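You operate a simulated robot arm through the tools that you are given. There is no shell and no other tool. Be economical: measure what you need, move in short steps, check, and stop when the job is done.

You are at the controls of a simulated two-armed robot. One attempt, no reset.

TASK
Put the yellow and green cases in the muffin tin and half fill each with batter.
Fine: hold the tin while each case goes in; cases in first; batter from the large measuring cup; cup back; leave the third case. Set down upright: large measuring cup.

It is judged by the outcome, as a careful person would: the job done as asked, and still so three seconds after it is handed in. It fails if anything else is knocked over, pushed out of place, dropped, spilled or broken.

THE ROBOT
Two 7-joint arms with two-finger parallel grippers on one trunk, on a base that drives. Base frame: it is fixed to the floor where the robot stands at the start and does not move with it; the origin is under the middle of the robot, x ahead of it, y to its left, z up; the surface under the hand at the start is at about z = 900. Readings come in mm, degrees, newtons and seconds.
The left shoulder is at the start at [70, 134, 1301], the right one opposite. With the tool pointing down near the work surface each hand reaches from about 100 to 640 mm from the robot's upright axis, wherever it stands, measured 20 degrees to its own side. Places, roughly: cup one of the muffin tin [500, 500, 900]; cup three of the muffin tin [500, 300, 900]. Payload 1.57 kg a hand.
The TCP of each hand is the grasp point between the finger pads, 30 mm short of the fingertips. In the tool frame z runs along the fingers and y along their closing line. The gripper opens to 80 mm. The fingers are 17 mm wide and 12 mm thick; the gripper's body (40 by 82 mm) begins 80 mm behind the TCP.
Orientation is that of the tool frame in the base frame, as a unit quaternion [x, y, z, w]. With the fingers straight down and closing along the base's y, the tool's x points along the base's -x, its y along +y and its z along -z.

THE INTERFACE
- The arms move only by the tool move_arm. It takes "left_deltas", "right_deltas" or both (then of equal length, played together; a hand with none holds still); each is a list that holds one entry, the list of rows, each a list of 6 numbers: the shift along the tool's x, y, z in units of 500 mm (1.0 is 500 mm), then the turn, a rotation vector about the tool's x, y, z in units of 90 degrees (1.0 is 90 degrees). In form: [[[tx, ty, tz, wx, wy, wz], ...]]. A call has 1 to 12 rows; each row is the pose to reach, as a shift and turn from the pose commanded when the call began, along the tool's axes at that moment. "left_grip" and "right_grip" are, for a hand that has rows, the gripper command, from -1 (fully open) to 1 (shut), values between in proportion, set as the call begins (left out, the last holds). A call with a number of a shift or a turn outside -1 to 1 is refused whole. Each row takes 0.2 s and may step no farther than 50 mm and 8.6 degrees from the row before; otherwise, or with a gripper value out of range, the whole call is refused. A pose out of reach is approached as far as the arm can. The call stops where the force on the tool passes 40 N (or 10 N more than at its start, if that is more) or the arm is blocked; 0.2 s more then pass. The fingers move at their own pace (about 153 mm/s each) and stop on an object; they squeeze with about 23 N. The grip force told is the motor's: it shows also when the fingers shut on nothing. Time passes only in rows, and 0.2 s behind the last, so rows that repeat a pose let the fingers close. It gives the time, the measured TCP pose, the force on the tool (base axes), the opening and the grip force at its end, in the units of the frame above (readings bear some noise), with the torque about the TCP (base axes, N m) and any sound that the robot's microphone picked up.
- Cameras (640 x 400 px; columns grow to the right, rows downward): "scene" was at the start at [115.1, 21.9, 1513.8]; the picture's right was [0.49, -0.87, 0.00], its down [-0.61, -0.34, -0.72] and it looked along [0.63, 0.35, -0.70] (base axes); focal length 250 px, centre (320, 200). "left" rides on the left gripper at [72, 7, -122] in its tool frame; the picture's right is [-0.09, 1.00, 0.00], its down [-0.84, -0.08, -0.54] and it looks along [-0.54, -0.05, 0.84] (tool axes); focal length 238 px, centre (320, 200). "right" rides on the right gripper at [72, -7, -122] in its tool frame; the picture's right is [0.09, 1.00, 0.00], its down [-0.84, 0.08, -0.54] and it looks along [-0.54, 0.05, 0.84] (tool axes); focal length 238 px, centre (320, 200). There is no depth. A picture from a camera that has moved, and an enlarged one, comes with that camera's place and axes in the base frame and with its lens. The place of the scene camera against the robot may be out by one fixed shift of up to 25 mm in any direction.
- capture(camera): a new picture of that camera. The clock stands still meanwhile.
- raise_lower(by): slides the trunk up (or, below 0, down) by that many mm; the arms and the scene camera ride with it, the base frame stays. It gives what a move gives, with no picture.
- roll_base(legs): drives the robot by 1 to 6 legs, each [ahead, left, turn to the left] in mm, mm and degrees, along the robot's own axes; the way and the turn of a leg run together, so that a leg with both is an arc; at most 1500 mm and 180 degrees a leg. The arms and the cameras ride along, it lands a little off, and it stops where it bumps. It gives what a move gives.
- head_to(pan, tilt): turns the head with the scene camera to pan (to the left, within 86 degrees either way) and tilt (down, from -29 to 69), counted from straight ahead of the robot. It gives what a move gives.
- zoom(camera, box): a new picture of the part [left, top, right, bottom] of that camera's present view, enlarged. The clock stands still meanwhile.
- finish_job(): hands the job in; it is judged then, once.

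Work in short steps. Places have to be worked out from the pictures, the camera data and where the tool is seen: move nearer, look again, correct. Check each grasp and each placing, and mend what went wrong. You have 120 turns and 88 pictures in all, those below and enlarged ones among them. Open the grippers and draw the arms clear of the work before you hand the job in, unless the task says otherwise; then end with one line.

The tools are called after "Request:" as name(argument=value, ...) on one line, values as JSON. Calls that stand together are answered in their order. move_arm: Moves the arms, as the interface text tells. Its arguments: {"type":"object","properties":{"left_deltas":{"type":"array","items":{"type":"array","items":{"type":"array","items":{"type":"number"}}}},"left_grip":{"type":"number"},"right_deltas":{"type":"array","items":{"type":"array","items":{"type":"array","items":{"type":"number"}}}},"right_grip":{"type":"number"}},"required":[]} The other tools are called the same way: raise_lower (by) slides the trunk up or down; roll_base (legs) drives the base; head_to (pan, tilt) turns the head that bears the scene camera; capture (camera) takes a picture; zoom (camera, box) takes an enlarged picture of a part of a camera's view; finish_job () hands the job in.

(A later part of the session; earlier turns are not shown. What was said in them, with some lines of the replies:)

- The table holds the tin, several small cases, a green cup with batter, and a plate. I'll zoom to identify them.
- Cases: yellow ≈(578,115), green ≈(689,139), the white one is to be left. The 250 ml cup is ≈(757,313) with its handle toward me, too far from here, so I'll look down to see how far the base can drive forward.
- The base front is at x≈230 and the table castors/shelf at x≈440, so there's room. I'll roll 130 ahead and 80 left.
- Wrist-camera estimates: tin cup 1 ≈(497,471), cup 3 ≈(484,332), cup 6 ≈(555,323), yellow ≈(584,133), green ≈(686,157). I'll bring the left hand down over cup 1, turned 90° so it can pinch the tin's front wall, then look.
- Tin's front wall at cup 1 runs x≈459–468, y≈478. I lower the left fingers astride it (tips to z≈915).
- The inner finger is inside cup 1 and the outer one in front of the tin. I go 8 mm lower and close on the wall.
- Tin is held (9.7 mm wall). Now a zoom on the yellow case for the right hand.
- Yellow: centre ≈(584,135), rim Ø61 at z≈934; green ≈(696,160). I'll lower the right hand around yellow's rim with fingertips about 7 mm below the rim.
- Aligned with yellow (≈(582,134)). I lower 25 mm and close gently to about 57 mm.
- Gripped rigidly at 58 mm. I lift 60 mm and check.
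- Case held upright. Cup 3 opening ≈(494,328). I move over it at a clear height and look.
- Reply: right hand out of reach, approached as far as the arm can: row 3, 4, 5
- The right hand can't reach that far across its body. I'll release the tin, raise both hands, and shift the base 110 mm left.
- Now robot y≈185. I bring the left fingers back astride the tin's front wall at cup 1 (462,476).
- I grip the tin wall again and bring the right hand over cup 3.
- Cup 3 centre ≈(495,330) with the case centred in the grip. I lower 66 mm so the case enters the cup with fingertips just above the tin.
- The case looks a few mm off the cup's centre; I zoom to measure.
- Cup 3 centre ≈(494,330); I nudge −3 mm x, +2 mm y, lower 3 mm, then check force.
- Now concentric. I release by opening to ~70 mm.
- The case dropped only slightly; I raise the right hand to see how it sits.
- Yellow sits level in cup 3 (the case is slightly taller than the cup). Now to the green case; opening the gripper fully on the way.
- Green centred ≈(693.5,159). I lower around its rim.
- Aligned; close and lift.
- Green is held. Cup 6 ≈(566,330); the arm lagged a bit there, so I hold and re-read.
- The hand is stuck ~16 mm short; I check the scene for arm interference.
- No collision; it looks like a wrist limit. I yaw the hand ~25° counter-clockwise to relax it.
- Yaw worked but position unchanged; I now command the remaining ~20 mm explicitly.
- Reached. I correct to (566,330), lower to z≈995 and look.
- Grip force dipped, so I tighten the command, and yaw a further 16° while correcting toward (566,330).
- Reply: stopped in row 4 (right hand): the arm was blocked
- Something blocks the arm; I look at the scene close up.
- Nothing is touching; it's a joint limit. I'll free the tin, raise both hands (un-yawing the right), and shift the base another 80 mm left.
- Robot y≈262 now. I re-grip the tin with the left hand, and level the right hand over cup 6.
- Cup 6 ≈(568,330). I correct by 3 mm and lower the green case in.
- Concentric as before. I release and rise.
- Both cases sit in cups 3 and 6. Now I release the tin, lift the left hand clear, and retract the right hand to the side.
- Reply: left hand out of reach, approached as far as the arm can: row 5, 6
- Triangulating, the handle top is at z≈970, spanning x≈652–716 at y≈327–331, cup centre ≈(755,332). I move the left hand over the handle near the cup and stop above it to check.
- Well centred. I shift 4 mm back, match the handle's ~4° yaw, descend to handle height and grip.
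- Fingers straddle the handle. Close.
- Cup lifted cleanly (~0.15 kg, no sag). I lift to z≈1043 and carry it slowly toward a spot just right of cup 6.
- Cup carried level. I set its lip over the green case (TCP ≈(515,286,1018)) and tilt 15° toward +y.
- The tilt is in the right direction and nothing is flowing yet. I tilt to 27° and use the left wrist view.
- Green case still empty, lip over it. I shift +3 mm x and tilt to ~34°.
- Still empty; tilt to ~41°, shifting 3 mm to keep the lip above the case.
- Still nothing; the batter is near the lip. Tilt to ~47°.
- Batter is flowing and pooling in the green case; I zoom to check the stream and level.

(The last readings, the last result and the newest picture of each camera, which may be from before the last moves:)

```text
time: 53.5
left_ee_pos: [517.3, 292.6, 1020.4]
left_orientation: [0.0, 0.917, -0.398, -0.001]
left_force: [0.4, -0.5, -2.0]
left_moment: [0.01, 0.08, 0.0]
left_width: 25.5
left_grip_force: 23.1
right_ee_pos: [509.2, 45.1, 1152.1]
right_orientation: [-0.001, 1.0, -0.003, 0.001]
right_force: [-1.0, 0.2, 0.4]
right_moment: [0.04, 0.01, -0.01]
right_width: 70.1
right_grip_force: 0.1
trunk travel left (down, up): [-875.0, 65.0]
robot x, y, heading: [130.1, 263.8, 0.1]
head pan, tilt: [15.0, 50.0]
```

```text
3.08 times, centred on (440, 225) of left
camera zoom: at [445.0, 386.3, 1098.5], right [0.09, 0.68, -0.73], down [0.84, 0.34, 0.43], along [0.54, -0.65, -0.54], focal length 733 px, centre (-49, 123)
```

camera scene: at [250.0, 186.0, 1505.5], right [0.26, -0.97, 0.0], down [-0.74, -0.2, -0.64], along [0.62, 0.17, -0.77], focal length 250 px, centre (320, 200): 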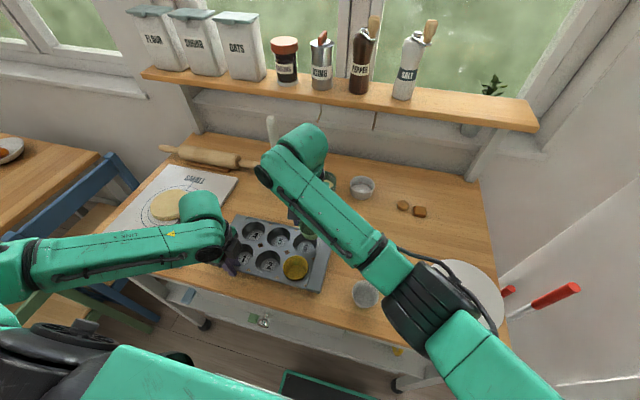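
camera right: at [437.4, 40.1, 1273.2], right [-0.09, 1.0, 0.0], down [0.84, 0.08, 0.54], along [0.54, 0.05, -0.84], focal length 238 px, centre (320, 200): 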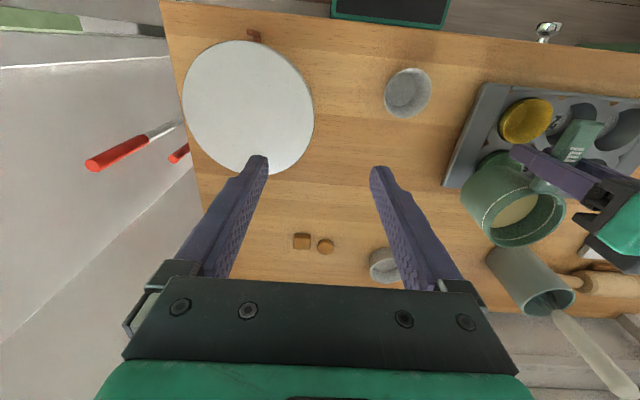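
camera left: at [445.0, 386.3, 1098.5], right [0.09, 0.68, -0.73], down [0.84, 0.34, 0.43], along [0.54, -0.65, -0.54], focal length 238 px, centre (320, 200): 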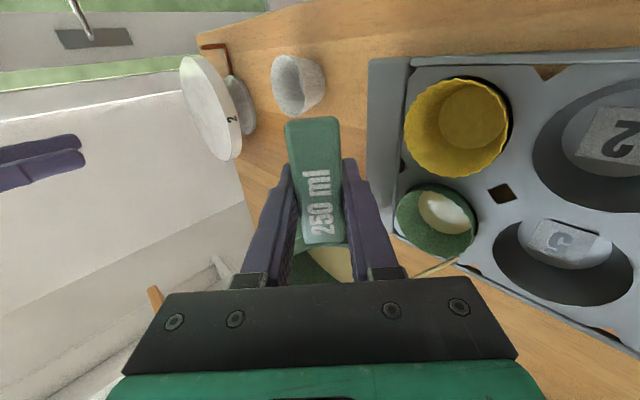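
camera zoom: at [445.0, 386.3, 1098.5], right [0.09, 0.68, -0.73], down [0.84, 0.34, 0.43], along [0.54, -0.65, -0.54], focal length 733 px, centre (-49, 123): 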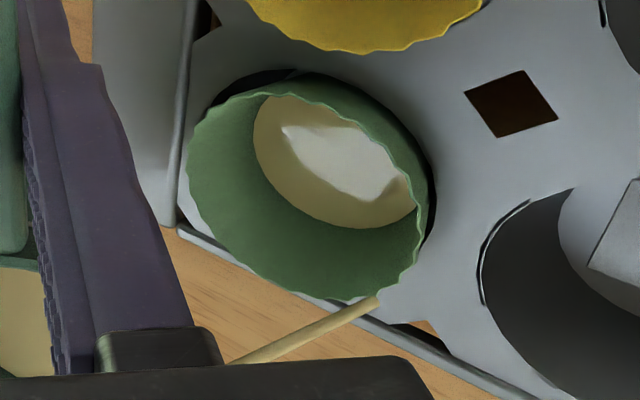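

The stream meets the case near its +y/+x rim – too far out. I tilt back to 35° to stop the flow and check.

Request:
move_arm(left_deltas=[[[0, -0.01, 0.008, -0.07, 0, 0], [0, -0.012, 0.01, -0.14, 0, 0], [0, -0.012, 0.01, -0.14, 0, 0]]])

Request:
capture(camera="left")

Request:
zoom(camera="left", box=[360, 160, 500, 270])

```text
time: 54.3
left_ee_pos: [516.8, 285.1, 1021.0]
left_orientation: [-0.001, 0.956, -0.294, 0.0]
left_force: [0.3, -0.2, -0.6]
left_moment: [0.01, 0.07, 0.0]
left_width: 25.4
left_grip_force: 22.5
right_ee_pos: [509.7, 46.5, 1151.7]
right_orientation: [0.001, 1.0, -0.003, 0.0]
right_force: [-1.0, 1.0, -0.1]
right_moment: [-0.04, -0.02, -0.01]
right_width: 69.8
right_grip_force: 0.1
trunk travel left (down, up): [-875.0, 65.0]
robot x, y, heading: [132.0, 267.2, -0.2]
head pan, tilt: [15.0, 50.0]
```

```text
25 pictures are left
camera left: at [444.3, 359.3, 1117.7], right [0.09, 0.82, -0.56], down [0.84, 0.24, 0.49], along [0.54, -0.51, -0.67], focal length 238 px, centre (320, 200)
```

left: 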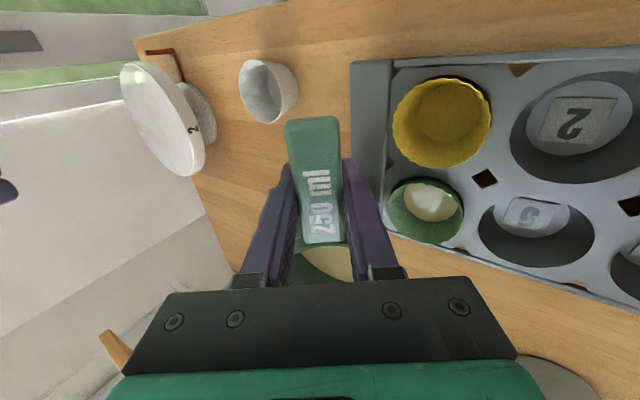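

```text
3.64 times, centred on (430, 215) of left
camera zoom: at [444.3, 359.3, 1117.7], right [0.09, 0.82, -0.56], down [0.84, 0.24, 0.49], along [0.54, -0.51, -0.67], focal length 867 px, centre (-80, 146)
```

zoom: 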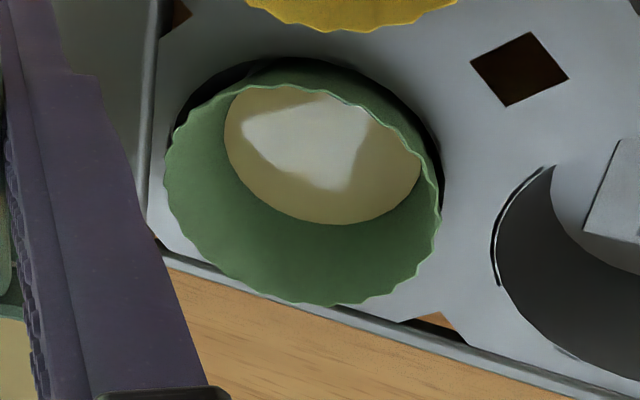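

Stopped, no spill seen; the green case is roughly a third full (level ≈z 916). I shift the cup 7 mm to −y and give a short second pour to ~50° and back.

Request:
move_arm(left_deltas=[[[0.008, -0.012, 0.008, 0, 0, 0], [0.008, -0.012, 0.008, 0.092, 0, 0], [0.008, -0.012, 0.008, 0.164, 0, 0], [0.008, -0.012, 0.008, 0.176, 0, 0], [0.008, -0.012, 0.008, 0.098, 0, 0], [0.008, -0.012, 0.008, 0.02, 0, 0]]])

Request:
zoom(camera="left", box=[360, 140, 500, 270])

```text
time: 55.7
left_ee_pos: [513.7, 278.6, 1019.9]
left_orientation: [-0.001, 0.951, -0.308, 0.0]
left_force: [-0.4, -0.3, -1.7]
left_moment: [0.04, 0.11, 0.02]
left_width: 24.9
left_grip_force: 23.0
right_ee_pos: [509.4, 44.2, 1151.5]
right_orientation: [0.0, 1.0, -0.003, 0.0]
right_force: [-1.1, 1.3, -0.6]
right_moment: [0.01, -0.07, 0.0]
right_width: 70.2
right_grip_force: 0.0
trunk travel left (down, up): [-875.0, 65.0]
robot x, y, heading: [132.5, 264.6, -0.3]
head pan, tilt: [15.0, 50.0]
```

```text
3.08 times, centred on (430, 205) of left
camera zoom: at [441.5, 355.3, 1115.4], right [0.09, 0.81, -0.58], down [0.84, 0.26, 0.48], along [0.54, -0.53, -0.65], focal length 733 px, centre (-18, 185)
```

zoom: 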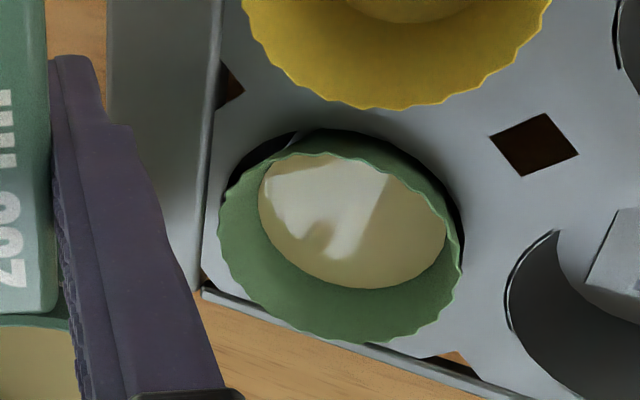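

Level now ≈z 920 (about 45% of height). A small extra dose will bring it to half.

Request:
move_arm(left_deltas=[[[0, 0, 0, 0.08, 0, 0], [0, 0, 0, 0.16, 0, 0], [0, 0, 0, 0.167, 0, 0], [0, 0, 0, 0.08, 0, 0], [0, 0, 0, 0, 0, 0]]])

Request:
zoom(camera="left", box=[360, 140, 500, 270])

```text
time: 56.9
left_ee_pos: [514.6, 276.4, 1020.7]
left_orientation: [-0.001, 0.951, -0.308, 0.001]
left_force: [0.4, 0.5, -2.3]
left_moment: [0.03, 0.04, 0.0]
left_width: 25.1
left_grip_force: 23.1
right_ee_pos: [509.6, 46.0, 1149.9]
right_orientation: [0.0, 1.0, -0.002, -0.001]
right_force: [0.3, 0.4, 0.4]
right_moment: [0.02, -0.01, 0.0]
right_width: 69.9
right_grip_force: 0.0
trunk travel left (down, up): [-875.0, 65.0]
robot x, y, heading: [134.9, 262.1, -0.3]
head pan, tilt: [15.0, 50.0]
```

```text
3.08 times, centred on (430, 205) of left
camera zoom: at [441.5, 353.6, 1115.4], right [0.09, 0.81, -0.58], down [0.84, 0.26, 0.48], along [0.54, -0.53, -0.65], focal length 733 px, centre (-18, 185)
```

zoom: 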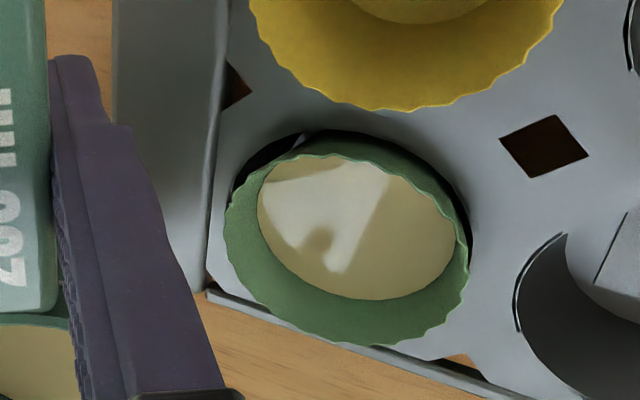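

Green level ≈z 923, about half. Now I move the cup 75 mm toward me to the yellow case, with tilt eased off.

Request:
move_arm(left_deltas=[[[0, 0, 0, -0.08, 0, 0], [0.03, 0, 0, -0.11, 0, 0], [0.07, 0.002, 0, -0.11, 0, 0], [0.11, 0.003, 0, -0.11, 0, 0], [0.14, 0.003, 0, -0.11, 0, 0], [0.151, 0.003, 0, -0.08, 0, 0], [0.151, 0.003, 0, 0, 0, 0]]])

Request:
capture(camera="left")

```text
time: 58.5
left_ee_pos: [438.2, 281.1, 1020.4]
left_orientation: [-0.001, 0.951, -0.31, 0.001]
left_force: [-0.2, 0.3, -2.3]
left_moment: [-0.01, 0.07, -0.01]
left_width: 24.9
left_grip_force: 23.0
right_ee_pos: [508.9, 45.9, 1150.9]
right_orientation: [0.001, 1.0, -0.002, -0.001]
right_force: [0.0, -0.2, -0.2]
right_moment: [0.0, 0.02, -0.03]
right_width: 70.0
right_grip_force: 0.0
trunk travel left (down, up): [-875.0, 65.0]
robot x, y, heading: [135.2, 259.7, -0.1]
head pan, tilt: [15.0, 50.0]
```

```text
21 pictures are left
camera left: at [364.9, 357.4, 1114.7], right [0.09, 0.8, -0.59], down [0.84, 0.26, 0.49], along [0.54, -0.53, -0.65], focal length 238 px, centre (320, 200)
```

left: 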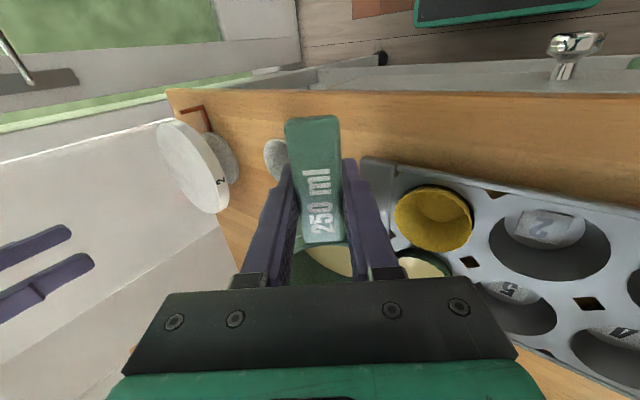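

Same geometry as for green (rim at the same pixel). I pour a first dose to ~54° and back.

Request:
move_arm(left_deltas=[[[0, -0.005, 0.0035, 0, 0, 0], [0, -0.005, 0.0035, 0.088, 0, 0], [0, -0.005, 0.0035, 0.175, 0, 0], [0, -0.005, 0.0035, 0.199, 0, 0], [0, -0.005, 0.0035, 0.11, 0, 0], [0, -0.005, 0.0035, 0.02, 0, 0]]])

Request:
zoom(camera="left", box=[360, 140, 500, 270])

```text
time: 59.9
left_ee_pos: [437.7, 275.7, 1021.2]
left_orientation: [-0.001, 0.946, -0.323, 0.0]
left_force: [-0.9, -0.6, -2.3]
left_moment: [0.01, 0.05, -0.04]
left_width: 25.0
left_grip_force: 22.6
right_ee_pos: [509.7, 45.3, 1151.1]
right_orientation: [0.0, 1.0, -0.001, -0.002]
right_force: [-0.4, -0.1, -0.1]
right_moment: [0.01, -0.03, 0.03]
right_width: 70.1
right_grip_force: 0.0
trunk travel left (down, up): [-875.0, 65.0]
robot x, y, heading: [131.5, 261.2, -0.4]
head pan, tilt: [15.0, 50.0]
```

```text
3.08 times, centred on (430, 205) of left
camera zoom: at [366.1, 355.5, 1113.0], right [0.09, 0.79, -0.61], down [0.84, 0.27, 0.48], along [0.54, -0.55, -0.63], focal length 733 px, centre (-18, 185)
```

zoom: 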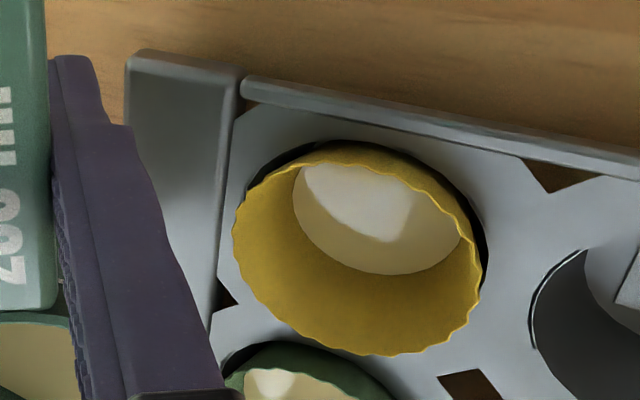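

About a quarter full (level ≈z 913). Second dose, to ~58°.

Request:
move_arm(left_deltas=[[[0, 0.003, -0.002, 0.092, 0, 0], [0, 0.003, -0.002, 0.187, 0, 0], [0, 0.003, -0.002, 0.225, 0, 0], [0, 0.003, -0.002, 0.14, 0, 0], [0, 0.003, -0.002, 0.05, 0, 0], [0, 0.003, -0.002, 0, 0, 0]]])

Request:
zoom(camera="left", box=[360, 140, 500, 270])

```text
time: 61.3
left_ee_pos: [437.7, 278.7, 1019.3]
left_orientation: [-0.001, 0.946, -0.323, 0.0]
left_force: [0.1, -0.1, -1.4]
left_moment: [-0.01, 0.04, 0.01]
left_width: 25.3
left_grip_force: 22.6
right_ee_pos: [510.0, 46.2, 1152.4]
right_orientation: [0.001, 1.0, -0.002, -0.001]
right_force: [0.2, -0.1, 0.0]
right_moment: [0.01, 0.0, -0.01]
right_width: 70.0
right_grip_force: 0.0
trunk travel left (down, up): [-875.0, 65.0]
robot x, y, heading: [128.3, 261.1, -0.0]
head pan, tilt: [15.0, 50.0]
```

```text
3.08 times, centred on (430, 205) of left
camera zoom: at [365.8, 358.1, 1112.0], right [0.09, 0.79, -0.61], down [0.84, 0.27, 0.48], along [0.54, -0.55, -0.63], focal length 733 px, centre (-18, 185)
```

zoom: 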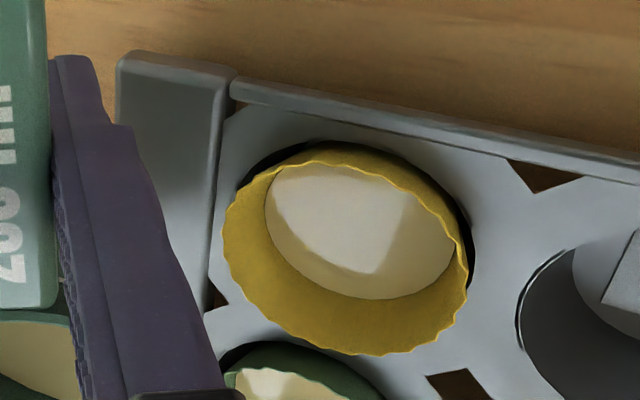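

Level ≈z 919–920; one small final dose.

Request:
move_arm(left_deltas=[[[0, 0, 0, 0.092, 0, 0], [0, 0, 0, 0.187, 0, 0], [0, 0, 0, 0.226, 0, 0], [0, 0, 0, 0.226, 0, 0], [0, 0, 0, 0.14, 0, 0], [0, 0, 0, 0.05, 0, 0], [0, 0, 0, 0, 0, 0]]])

Request:
zoom(camera="left", box=[360, 140, 500, 270])

```text
time: 62.9
left_ee_pos: [437.3, 278.8, 1020.4]
left_orientation: [-0.002, 0.946, -0.323, 0.001]
left_force: [0.5, -0.7, -1.8]
left_moment: [-0.05, 0.07, -0.02]
left_width: 25.1
left_grip_force: 23.0
right_ee_pos: [509.2, 44.2, 1151.1]
right_orientation: [0.0, 1.0, -0.001, 0.0]
right_force: [0.0, -0.8, 0.6]
right_moment: [-0.02, 0.02, -0.05]
right_width: 69.8
right_grip_force: 0.1
trunk travel left (down, up): [-875.0, 65.0]
robot x, y, heading: [130.6, 267.4, -0.1]
head pan, tilt: [15.0, 50.0]
```

```text
3.08 times, centred on (430, 205) of left
camera zoom: at [365.2, 357.8, 1112.7], right [0.09, 0.79, -0.61], down [0.84, 0.27, 0.48], along [0.54, -0.55, -0.63], focal length 733 px, centre (-18, 185)
```

zoom: 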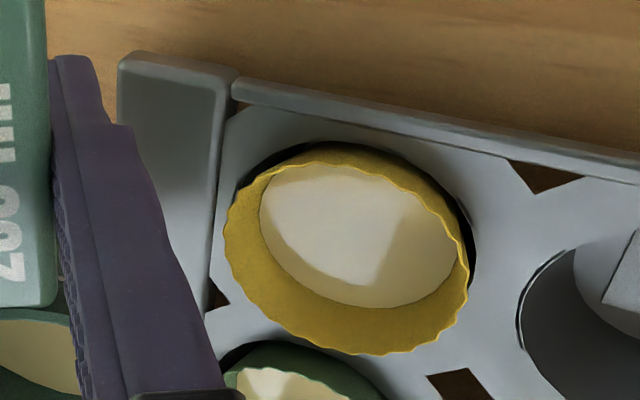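

Yellow level ≈z 922, matching green. I level the cup and lift slightly.

Request:
move_arm(left_deltas=[[[0, 0, 0, -0.08, 0, 0], [0, 0, 0, -0.16, 0, 0], [0, 0, 0, -0.24, 0, 0], [0, 0, 0, -0.32, 0, 0], [0, 0, 0, -0.38, 0, 0], [0, 0, 0, -0.419, 0, 0], [0, 0, 0, -0.419, 0, 0]]])

Request:
capture(camera="left")

```text
time: 64.5
left_ee_pos: [436.7, 277.7, 1019.8]
left_orientation: [-0.001, 1.0, 0.0, 0.0]
left_force: [-0.2, 0.2, -1.5]
left_moment: [-0.02, 0.05, -0.03]
left_width: 25.1
left_grip_force: 23.0
right_ee_pos: [508.8, 45.2, 1151.0]
right_orientation: [0.0, 1.0, -0.002, 0.0]
right_force: [-0.4, -0.9, 0.4]
right_moment: [0.0, -0.01, -0.01]
right_width: 69.9
right_grip_force: 0.1
trunk travel left (down, up): [-875.0, 65.0]
robot x, y, heading: [131.5, 258.3, 0.2]
head pan, tilt: [15.0, 50.0]
```

```text
17 pictures are left
camera left: at [365.2, 284.9, 1141.5], right [0.09, 1.0, 0.0], down [0.84, -0.08, 0.54], along [0.54, -0.05, -0.84], focal length 238 px, centre (320, 200)
```

left: 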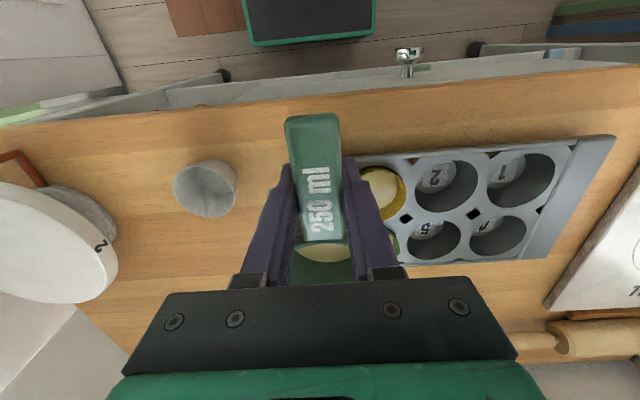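

Cup level and nearly unchanged in the grip. I carry it back over its original place.

Request:
move_arm(left_deltas=[[[-0.03, 0, -0.04, 0, 0, 0], [-0.11, 0, -0.04, 0, 0, 0], [-0.19, 0, -0.04, 0, 0, 0], [-0.27, 0, -0.04, 0, 0, 0], [-0.35, 0.01, -0.04, 0, 0, 0], [-0.42, 0.04, -0.04, 0, 0, -0.02], [-0.48, 0.075, -0.04, 0, 0, -0.035], [-0.521, 0.106, -0.04, 0, 0, -0.047], [-0.521, 0.106, -0.04, 0, 0, -0.047], [-0.521, 0.106, -0.04, 0, 0, -0.047]]])

Request:
capture(camera="left")

```text
time: 66.7
left_ee_pos: [698.6, 332.2, 1040.8]
left_orientation: [-0.037, 0.999, 0.0, 0.0]
left_force: [0.5, 1.4, -2.1]
left_moment: [-0.03, 0.06, -0.02]
left_width: 25.4
left_grip_force: 22.7
right_ee_pos: [509.0, 44.8, 1152.0]
right_orientation: [0.0, 1.0, -0.003, 0.0]
right_force: [0.4, 0.9, 0.4]
right_moment: [-0.01, 0.0, 0.01]
right_width: 70.3
right_grip_force: 0.2
trunk travel left (down, up): [-875.0, 65.0]
robot x, y, heading: [133.5, 262.0, -0.2]
head pan, tilt: [15.0, 50.0]
```

```text
16 pictures are left
camera left: at [626.1, 334.4, 1163.7], right [0.02, 1.0, 0.0], down [0.84, -0.01, 0.54], along [0.54, -0.01, -0.84], focal length 238 px, centre (320, 200)
```

left: 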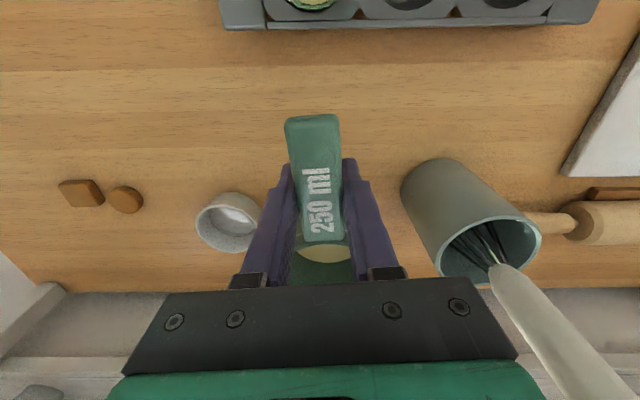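

Over its original spot. I lower to about z 963.

Request:
move_arm(left_deltas=[[[0.001, -0.003, 0.04, 0, 0, 0], [0.002, -0.003, 0.08, 0, 0, 0], [0.002, -0.003, 0.12, 0, 0, 0], [0.002, -0.003, 0.145, 0, 0, 0], [0.002, -0.003, 0.155, 0, 0, 0], [0.002, -0.003, 0.155, 0, 0, 0]]])

Request:
move_arm(left_deltas=[[[0, 0, 0.002, 0, 0, 0], [0, 0, 0.004, 0, 0, 0], [0, 0, 0.004, 0, 0, 0]]])

```text
time: 68.1
left_ee_pos: [697.4, 327.4, 963.1]
left_orientation: [-0.037, 0.999, -0.001, 0.0]
left_force: [0.6, 0.6, 0.9]
left_moment: [-0.02, -0.07, 0.0]
left_width: 24.9
left_grip_force: 23.0
right_ee_pos: [508.6, 45.4, 1152.0]
right_orientation: [0.0, 1.0, -0.002, 0.0]
right_force: [-0.3, 0.1, -0.2]
right_moment: [0.01, -0.01, 0.01]
right_width: 70.2
right_grip_force: 0.0
trunk travel left (down, up): [-875.0, 65.0]
robot x, y, heading: [134.0, 262.1, 0.2]
head pan, tilt: [15.0, 50.0]
```

```text
time: 68.9
left_ee_pos: [697.0, 330.5, 962.0]
left_orientation: [-0.038, 0.999, -0.001, 0.001]
left_force: [0.0, 1.4, 5.6]
left_moment: [-0.04, -0.61, 0.09]
left_width: 25.2
left_grip_force: 22.9
right_ee_pos: [508.3, 45.1, 1152.1]
right_orientation: [0.0, 1.0, -0.002, 0.0]
right_force: [-0.4, -0.3, 0.0]
right_moment: [0.0, -0.01, -0.01]
right_width: 70.2
right_grip_force: 0.0
trunk travel left (down, up): [-875.0, 65.0]
robot x, y, heading: [130.1, 264.4, 0.1]
head pan, tilt: [15.0, 50.0]
```

The cup is on the table (5.6 N). I ease up 1.5 mm and open, then rise straight up.

Request:
move_arm(left_deltas=[[[0, 0, -0.003, 0, 0, 0], [0, 0, -0.003, 0, 0, 0]]])

Request:
move_arm(left_deltas=[[[0, 0, 0, 0, 0, 0], [0, 0, 0, 0, 0, 0], [0, 0, 0, 0, 0, 0]]], left_grip=-0.4)

Request:
move_arm(left_deltas=[[[0, 0, -0.04, 0, 0, 0], [0, 0, -0.1, 0, 0, 0], [0, 0, -0.17, 0, 0, 0], [0.03, 0, -0.24, 0, 0, 0], [0.11, 0, -0.28, 0, 0, 0]]])

Request:
capture(camera="left")

```text
time: 69.5
left_ee_pos: [697.3, 330.8, 961.5]
left_orientation: [-0.037, 0.999, -0.001, 0.0]
left_force: [0.4, 0.8, 1.5]
left_moment: [-0.04, -0.2, 0.06]
left_width: 25.2
left_grip_force: 22.4
right_ee_pos: [510.1, 46.3, 1152.1]
right_orientation: [-0.001, 1.0, -0.003, -0.001]
right_force: [0.1, -0.3, 0.3]
right_moment: [0.03, 0.01, -0.01]
right_width: 70.1
right_grip_force: 0.1
trunk travel left (down, up): [-875.0, 65.0]
robot x, y, heading: [135.5, 262.2, 0.2]
head pan, tilt: [15.0, 50.0]
```

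```text
time: 70.3
left_ee_pos: [697.2, 329.9, 962.5]
left_orientation: [-0.038, 0.999, 0.0, 0.0]
left_force: [-0.4, -1.0, 0.2]
left_moment: [0.0, -0.01, 0.02]
left_width: 56.0
left_grip_force: 0.3
right_ee_pos: [509.5, 45.3, 1151.0]
right_orientation: [0.0, 1.0, -0.003, 0.0]
right_force: [-0.3, -0.5, 0.7]
right_moment: [-0.01, 0.01, 0.03]
right_width: 69.8
right_grip_force: 0.1
trunk travel left (down, up): [-875.0, 65.0]
robot x, y, heading: [136.7, 264.4, -0.0]
head pan, tilt: [15.0, 50.0]
```

```text
time: 71.5
left_ee_pos: [638.2, 328.2, 1102.6]
left_orientation: [-0.04, 0.999, -0.001, 0.0]
left_force: [-0.2, 0.6, 0.4]
left_moment: [-0.03, -0.05, 0.0]
left_width: 55.8
left_grip_force: 0.1
right_ee_pos: [507.8, 47.6, 1154.1]
right_orientation: [0.0, 1.0, -0.003, 0.001]
right_force: [0.0, -0.7, 0.3]
right_moment: [-0.03, -0.01, -0.01]
right_width: 70.2
right_grip_force: 0.1
trunk travel left (down, up): [-875.0, 65.0]
robot x, y, heading: [132.1, 261.9, -0.2]
head pan, tilt: [15.0, 50.0]
```

```text
15 pictures are left
camera left: at [565.8, 329.4, 1224.0], right [0.02, 1.0, 0.0], down [0.84, -0.01, 0.54], along [0.54, -0.01, -0.84], focal length 238 px, centre (320, 200)
```

left: 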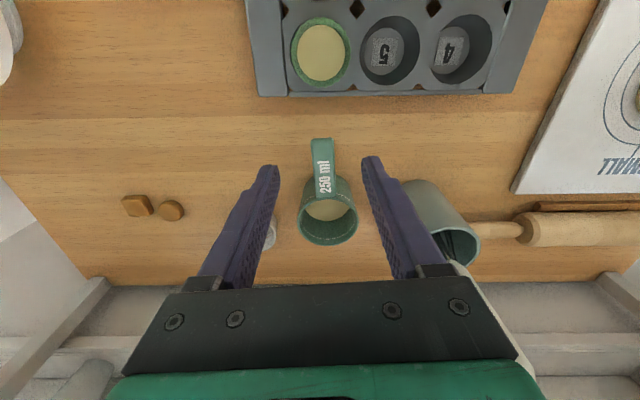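

Cup stands upright on its spot. I retract the left hand up and to the left, then inspect everything.

Request:
move_arm(left_deltas=[[[0.05, 0, -0.06, 0, 0, 0], [0.11, 0.02, -0.12, 0, 0, 0], [0.17, 0.06, -0.18, 0, 0, 0], [0.22, 0.12, -0.24, 0, 0, 0], [0.25, 0.19, -0.28, 0, 0, 0], [0.26, 0.27, -0.32, 0, 0, 0], [0.27, 0.35, -0.34, 0, 0, 0], [0.27, 0.43, -0.34, 0, 0, 0]]])

Request:
capture(camera="scene")

Request:
zoom(camera="scene", box=[240, 140, 440, 300])

```text
time: 73.3
left_ee_pos: [494.8, 528.9, 1271.6]
left_orientation: [-0.037, 0.999, -0.002, -0.001]
left_force: [0.6, 0.2, 0.2]
left_moment: [-0.01, 0.0, 0.02]
left_width: 56.1
left_grip_force: 0.1
right_ee_pos: [509.0, 46.2, 1152.0]
right_orientation: [0.0, 1.0, -0.004, 0.0]
right_force: [0.0, 0.8, -0.6]
right_moment: [-0.01, -0.05, 0.0]
right_width: 69.9
right_grip_force: 0.2
trunk travel left (down, up): [-875.0, 65.0]
robot x, y, heading: [130.6, 264.1, -0.0]
head pan, tilt: [15.0, 50.0]
```

```text
14 pictures are left
camera scene: at [249.1, 266.5, 1505.6], right [0.26, -0.97, 0.0], down [-0.74, -0.2, -0.64], along [0.62, 0.16, -0.77], focal length 250 px, centre (320, 200)
```

scene: 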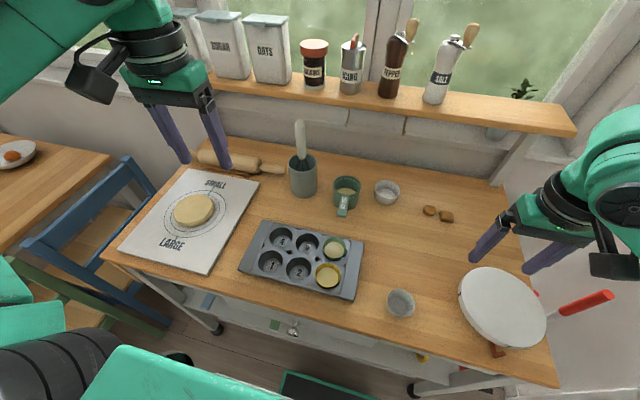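

```text
2.50 times, centred on (340, 220) of scene
camera zoom: at [249.1, 266.5, 1505.6], right [0.26, -0.97, 0.0], down [-0.74, -0.2, -0.64], along [0.62, 0.16, -0.77], focal length 626 px, centre (270, 150)
```

zoom: 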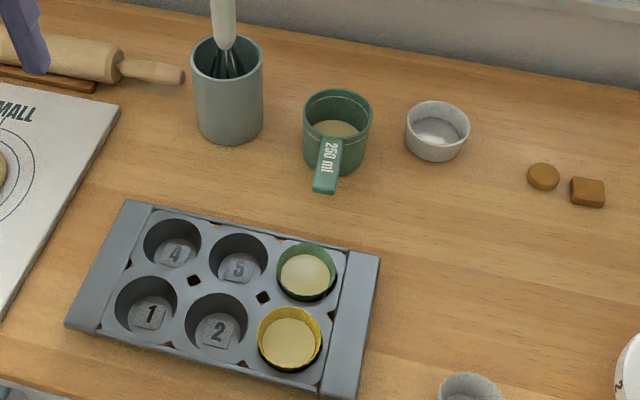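

Everything is in place. One enlarged check of the two cases for level and spills.

Request:
zoom(camera="scene", box=[300, 220, 380, 300])

```text
5.00 times, centred on (340, 260) of scene
camera zoom: at [249.1, 266.5, 1505.6], right [0.26, -0.97, 0.0], down [-0.74, -0.2, -0.64], along [0.62, 0.16, -0.77], focal length 1252 px, centre (220, -100)
```

zoom: 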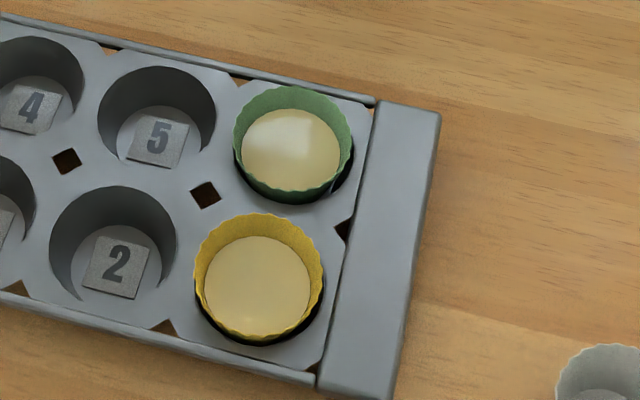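

Both cases are about half full, with no spills visible. The cup is back upright, the third case is untouched and both arms are clear, so I'm handing the job in.

Request:
finish_job()

```text
The job is handed in.
```

The yellow and green cases are in the muffin tin (cups 3 and 6), each about half full of batter by eye, with no spill visible; the large measuring cup is back upright where it stood, and the third case is untouched.
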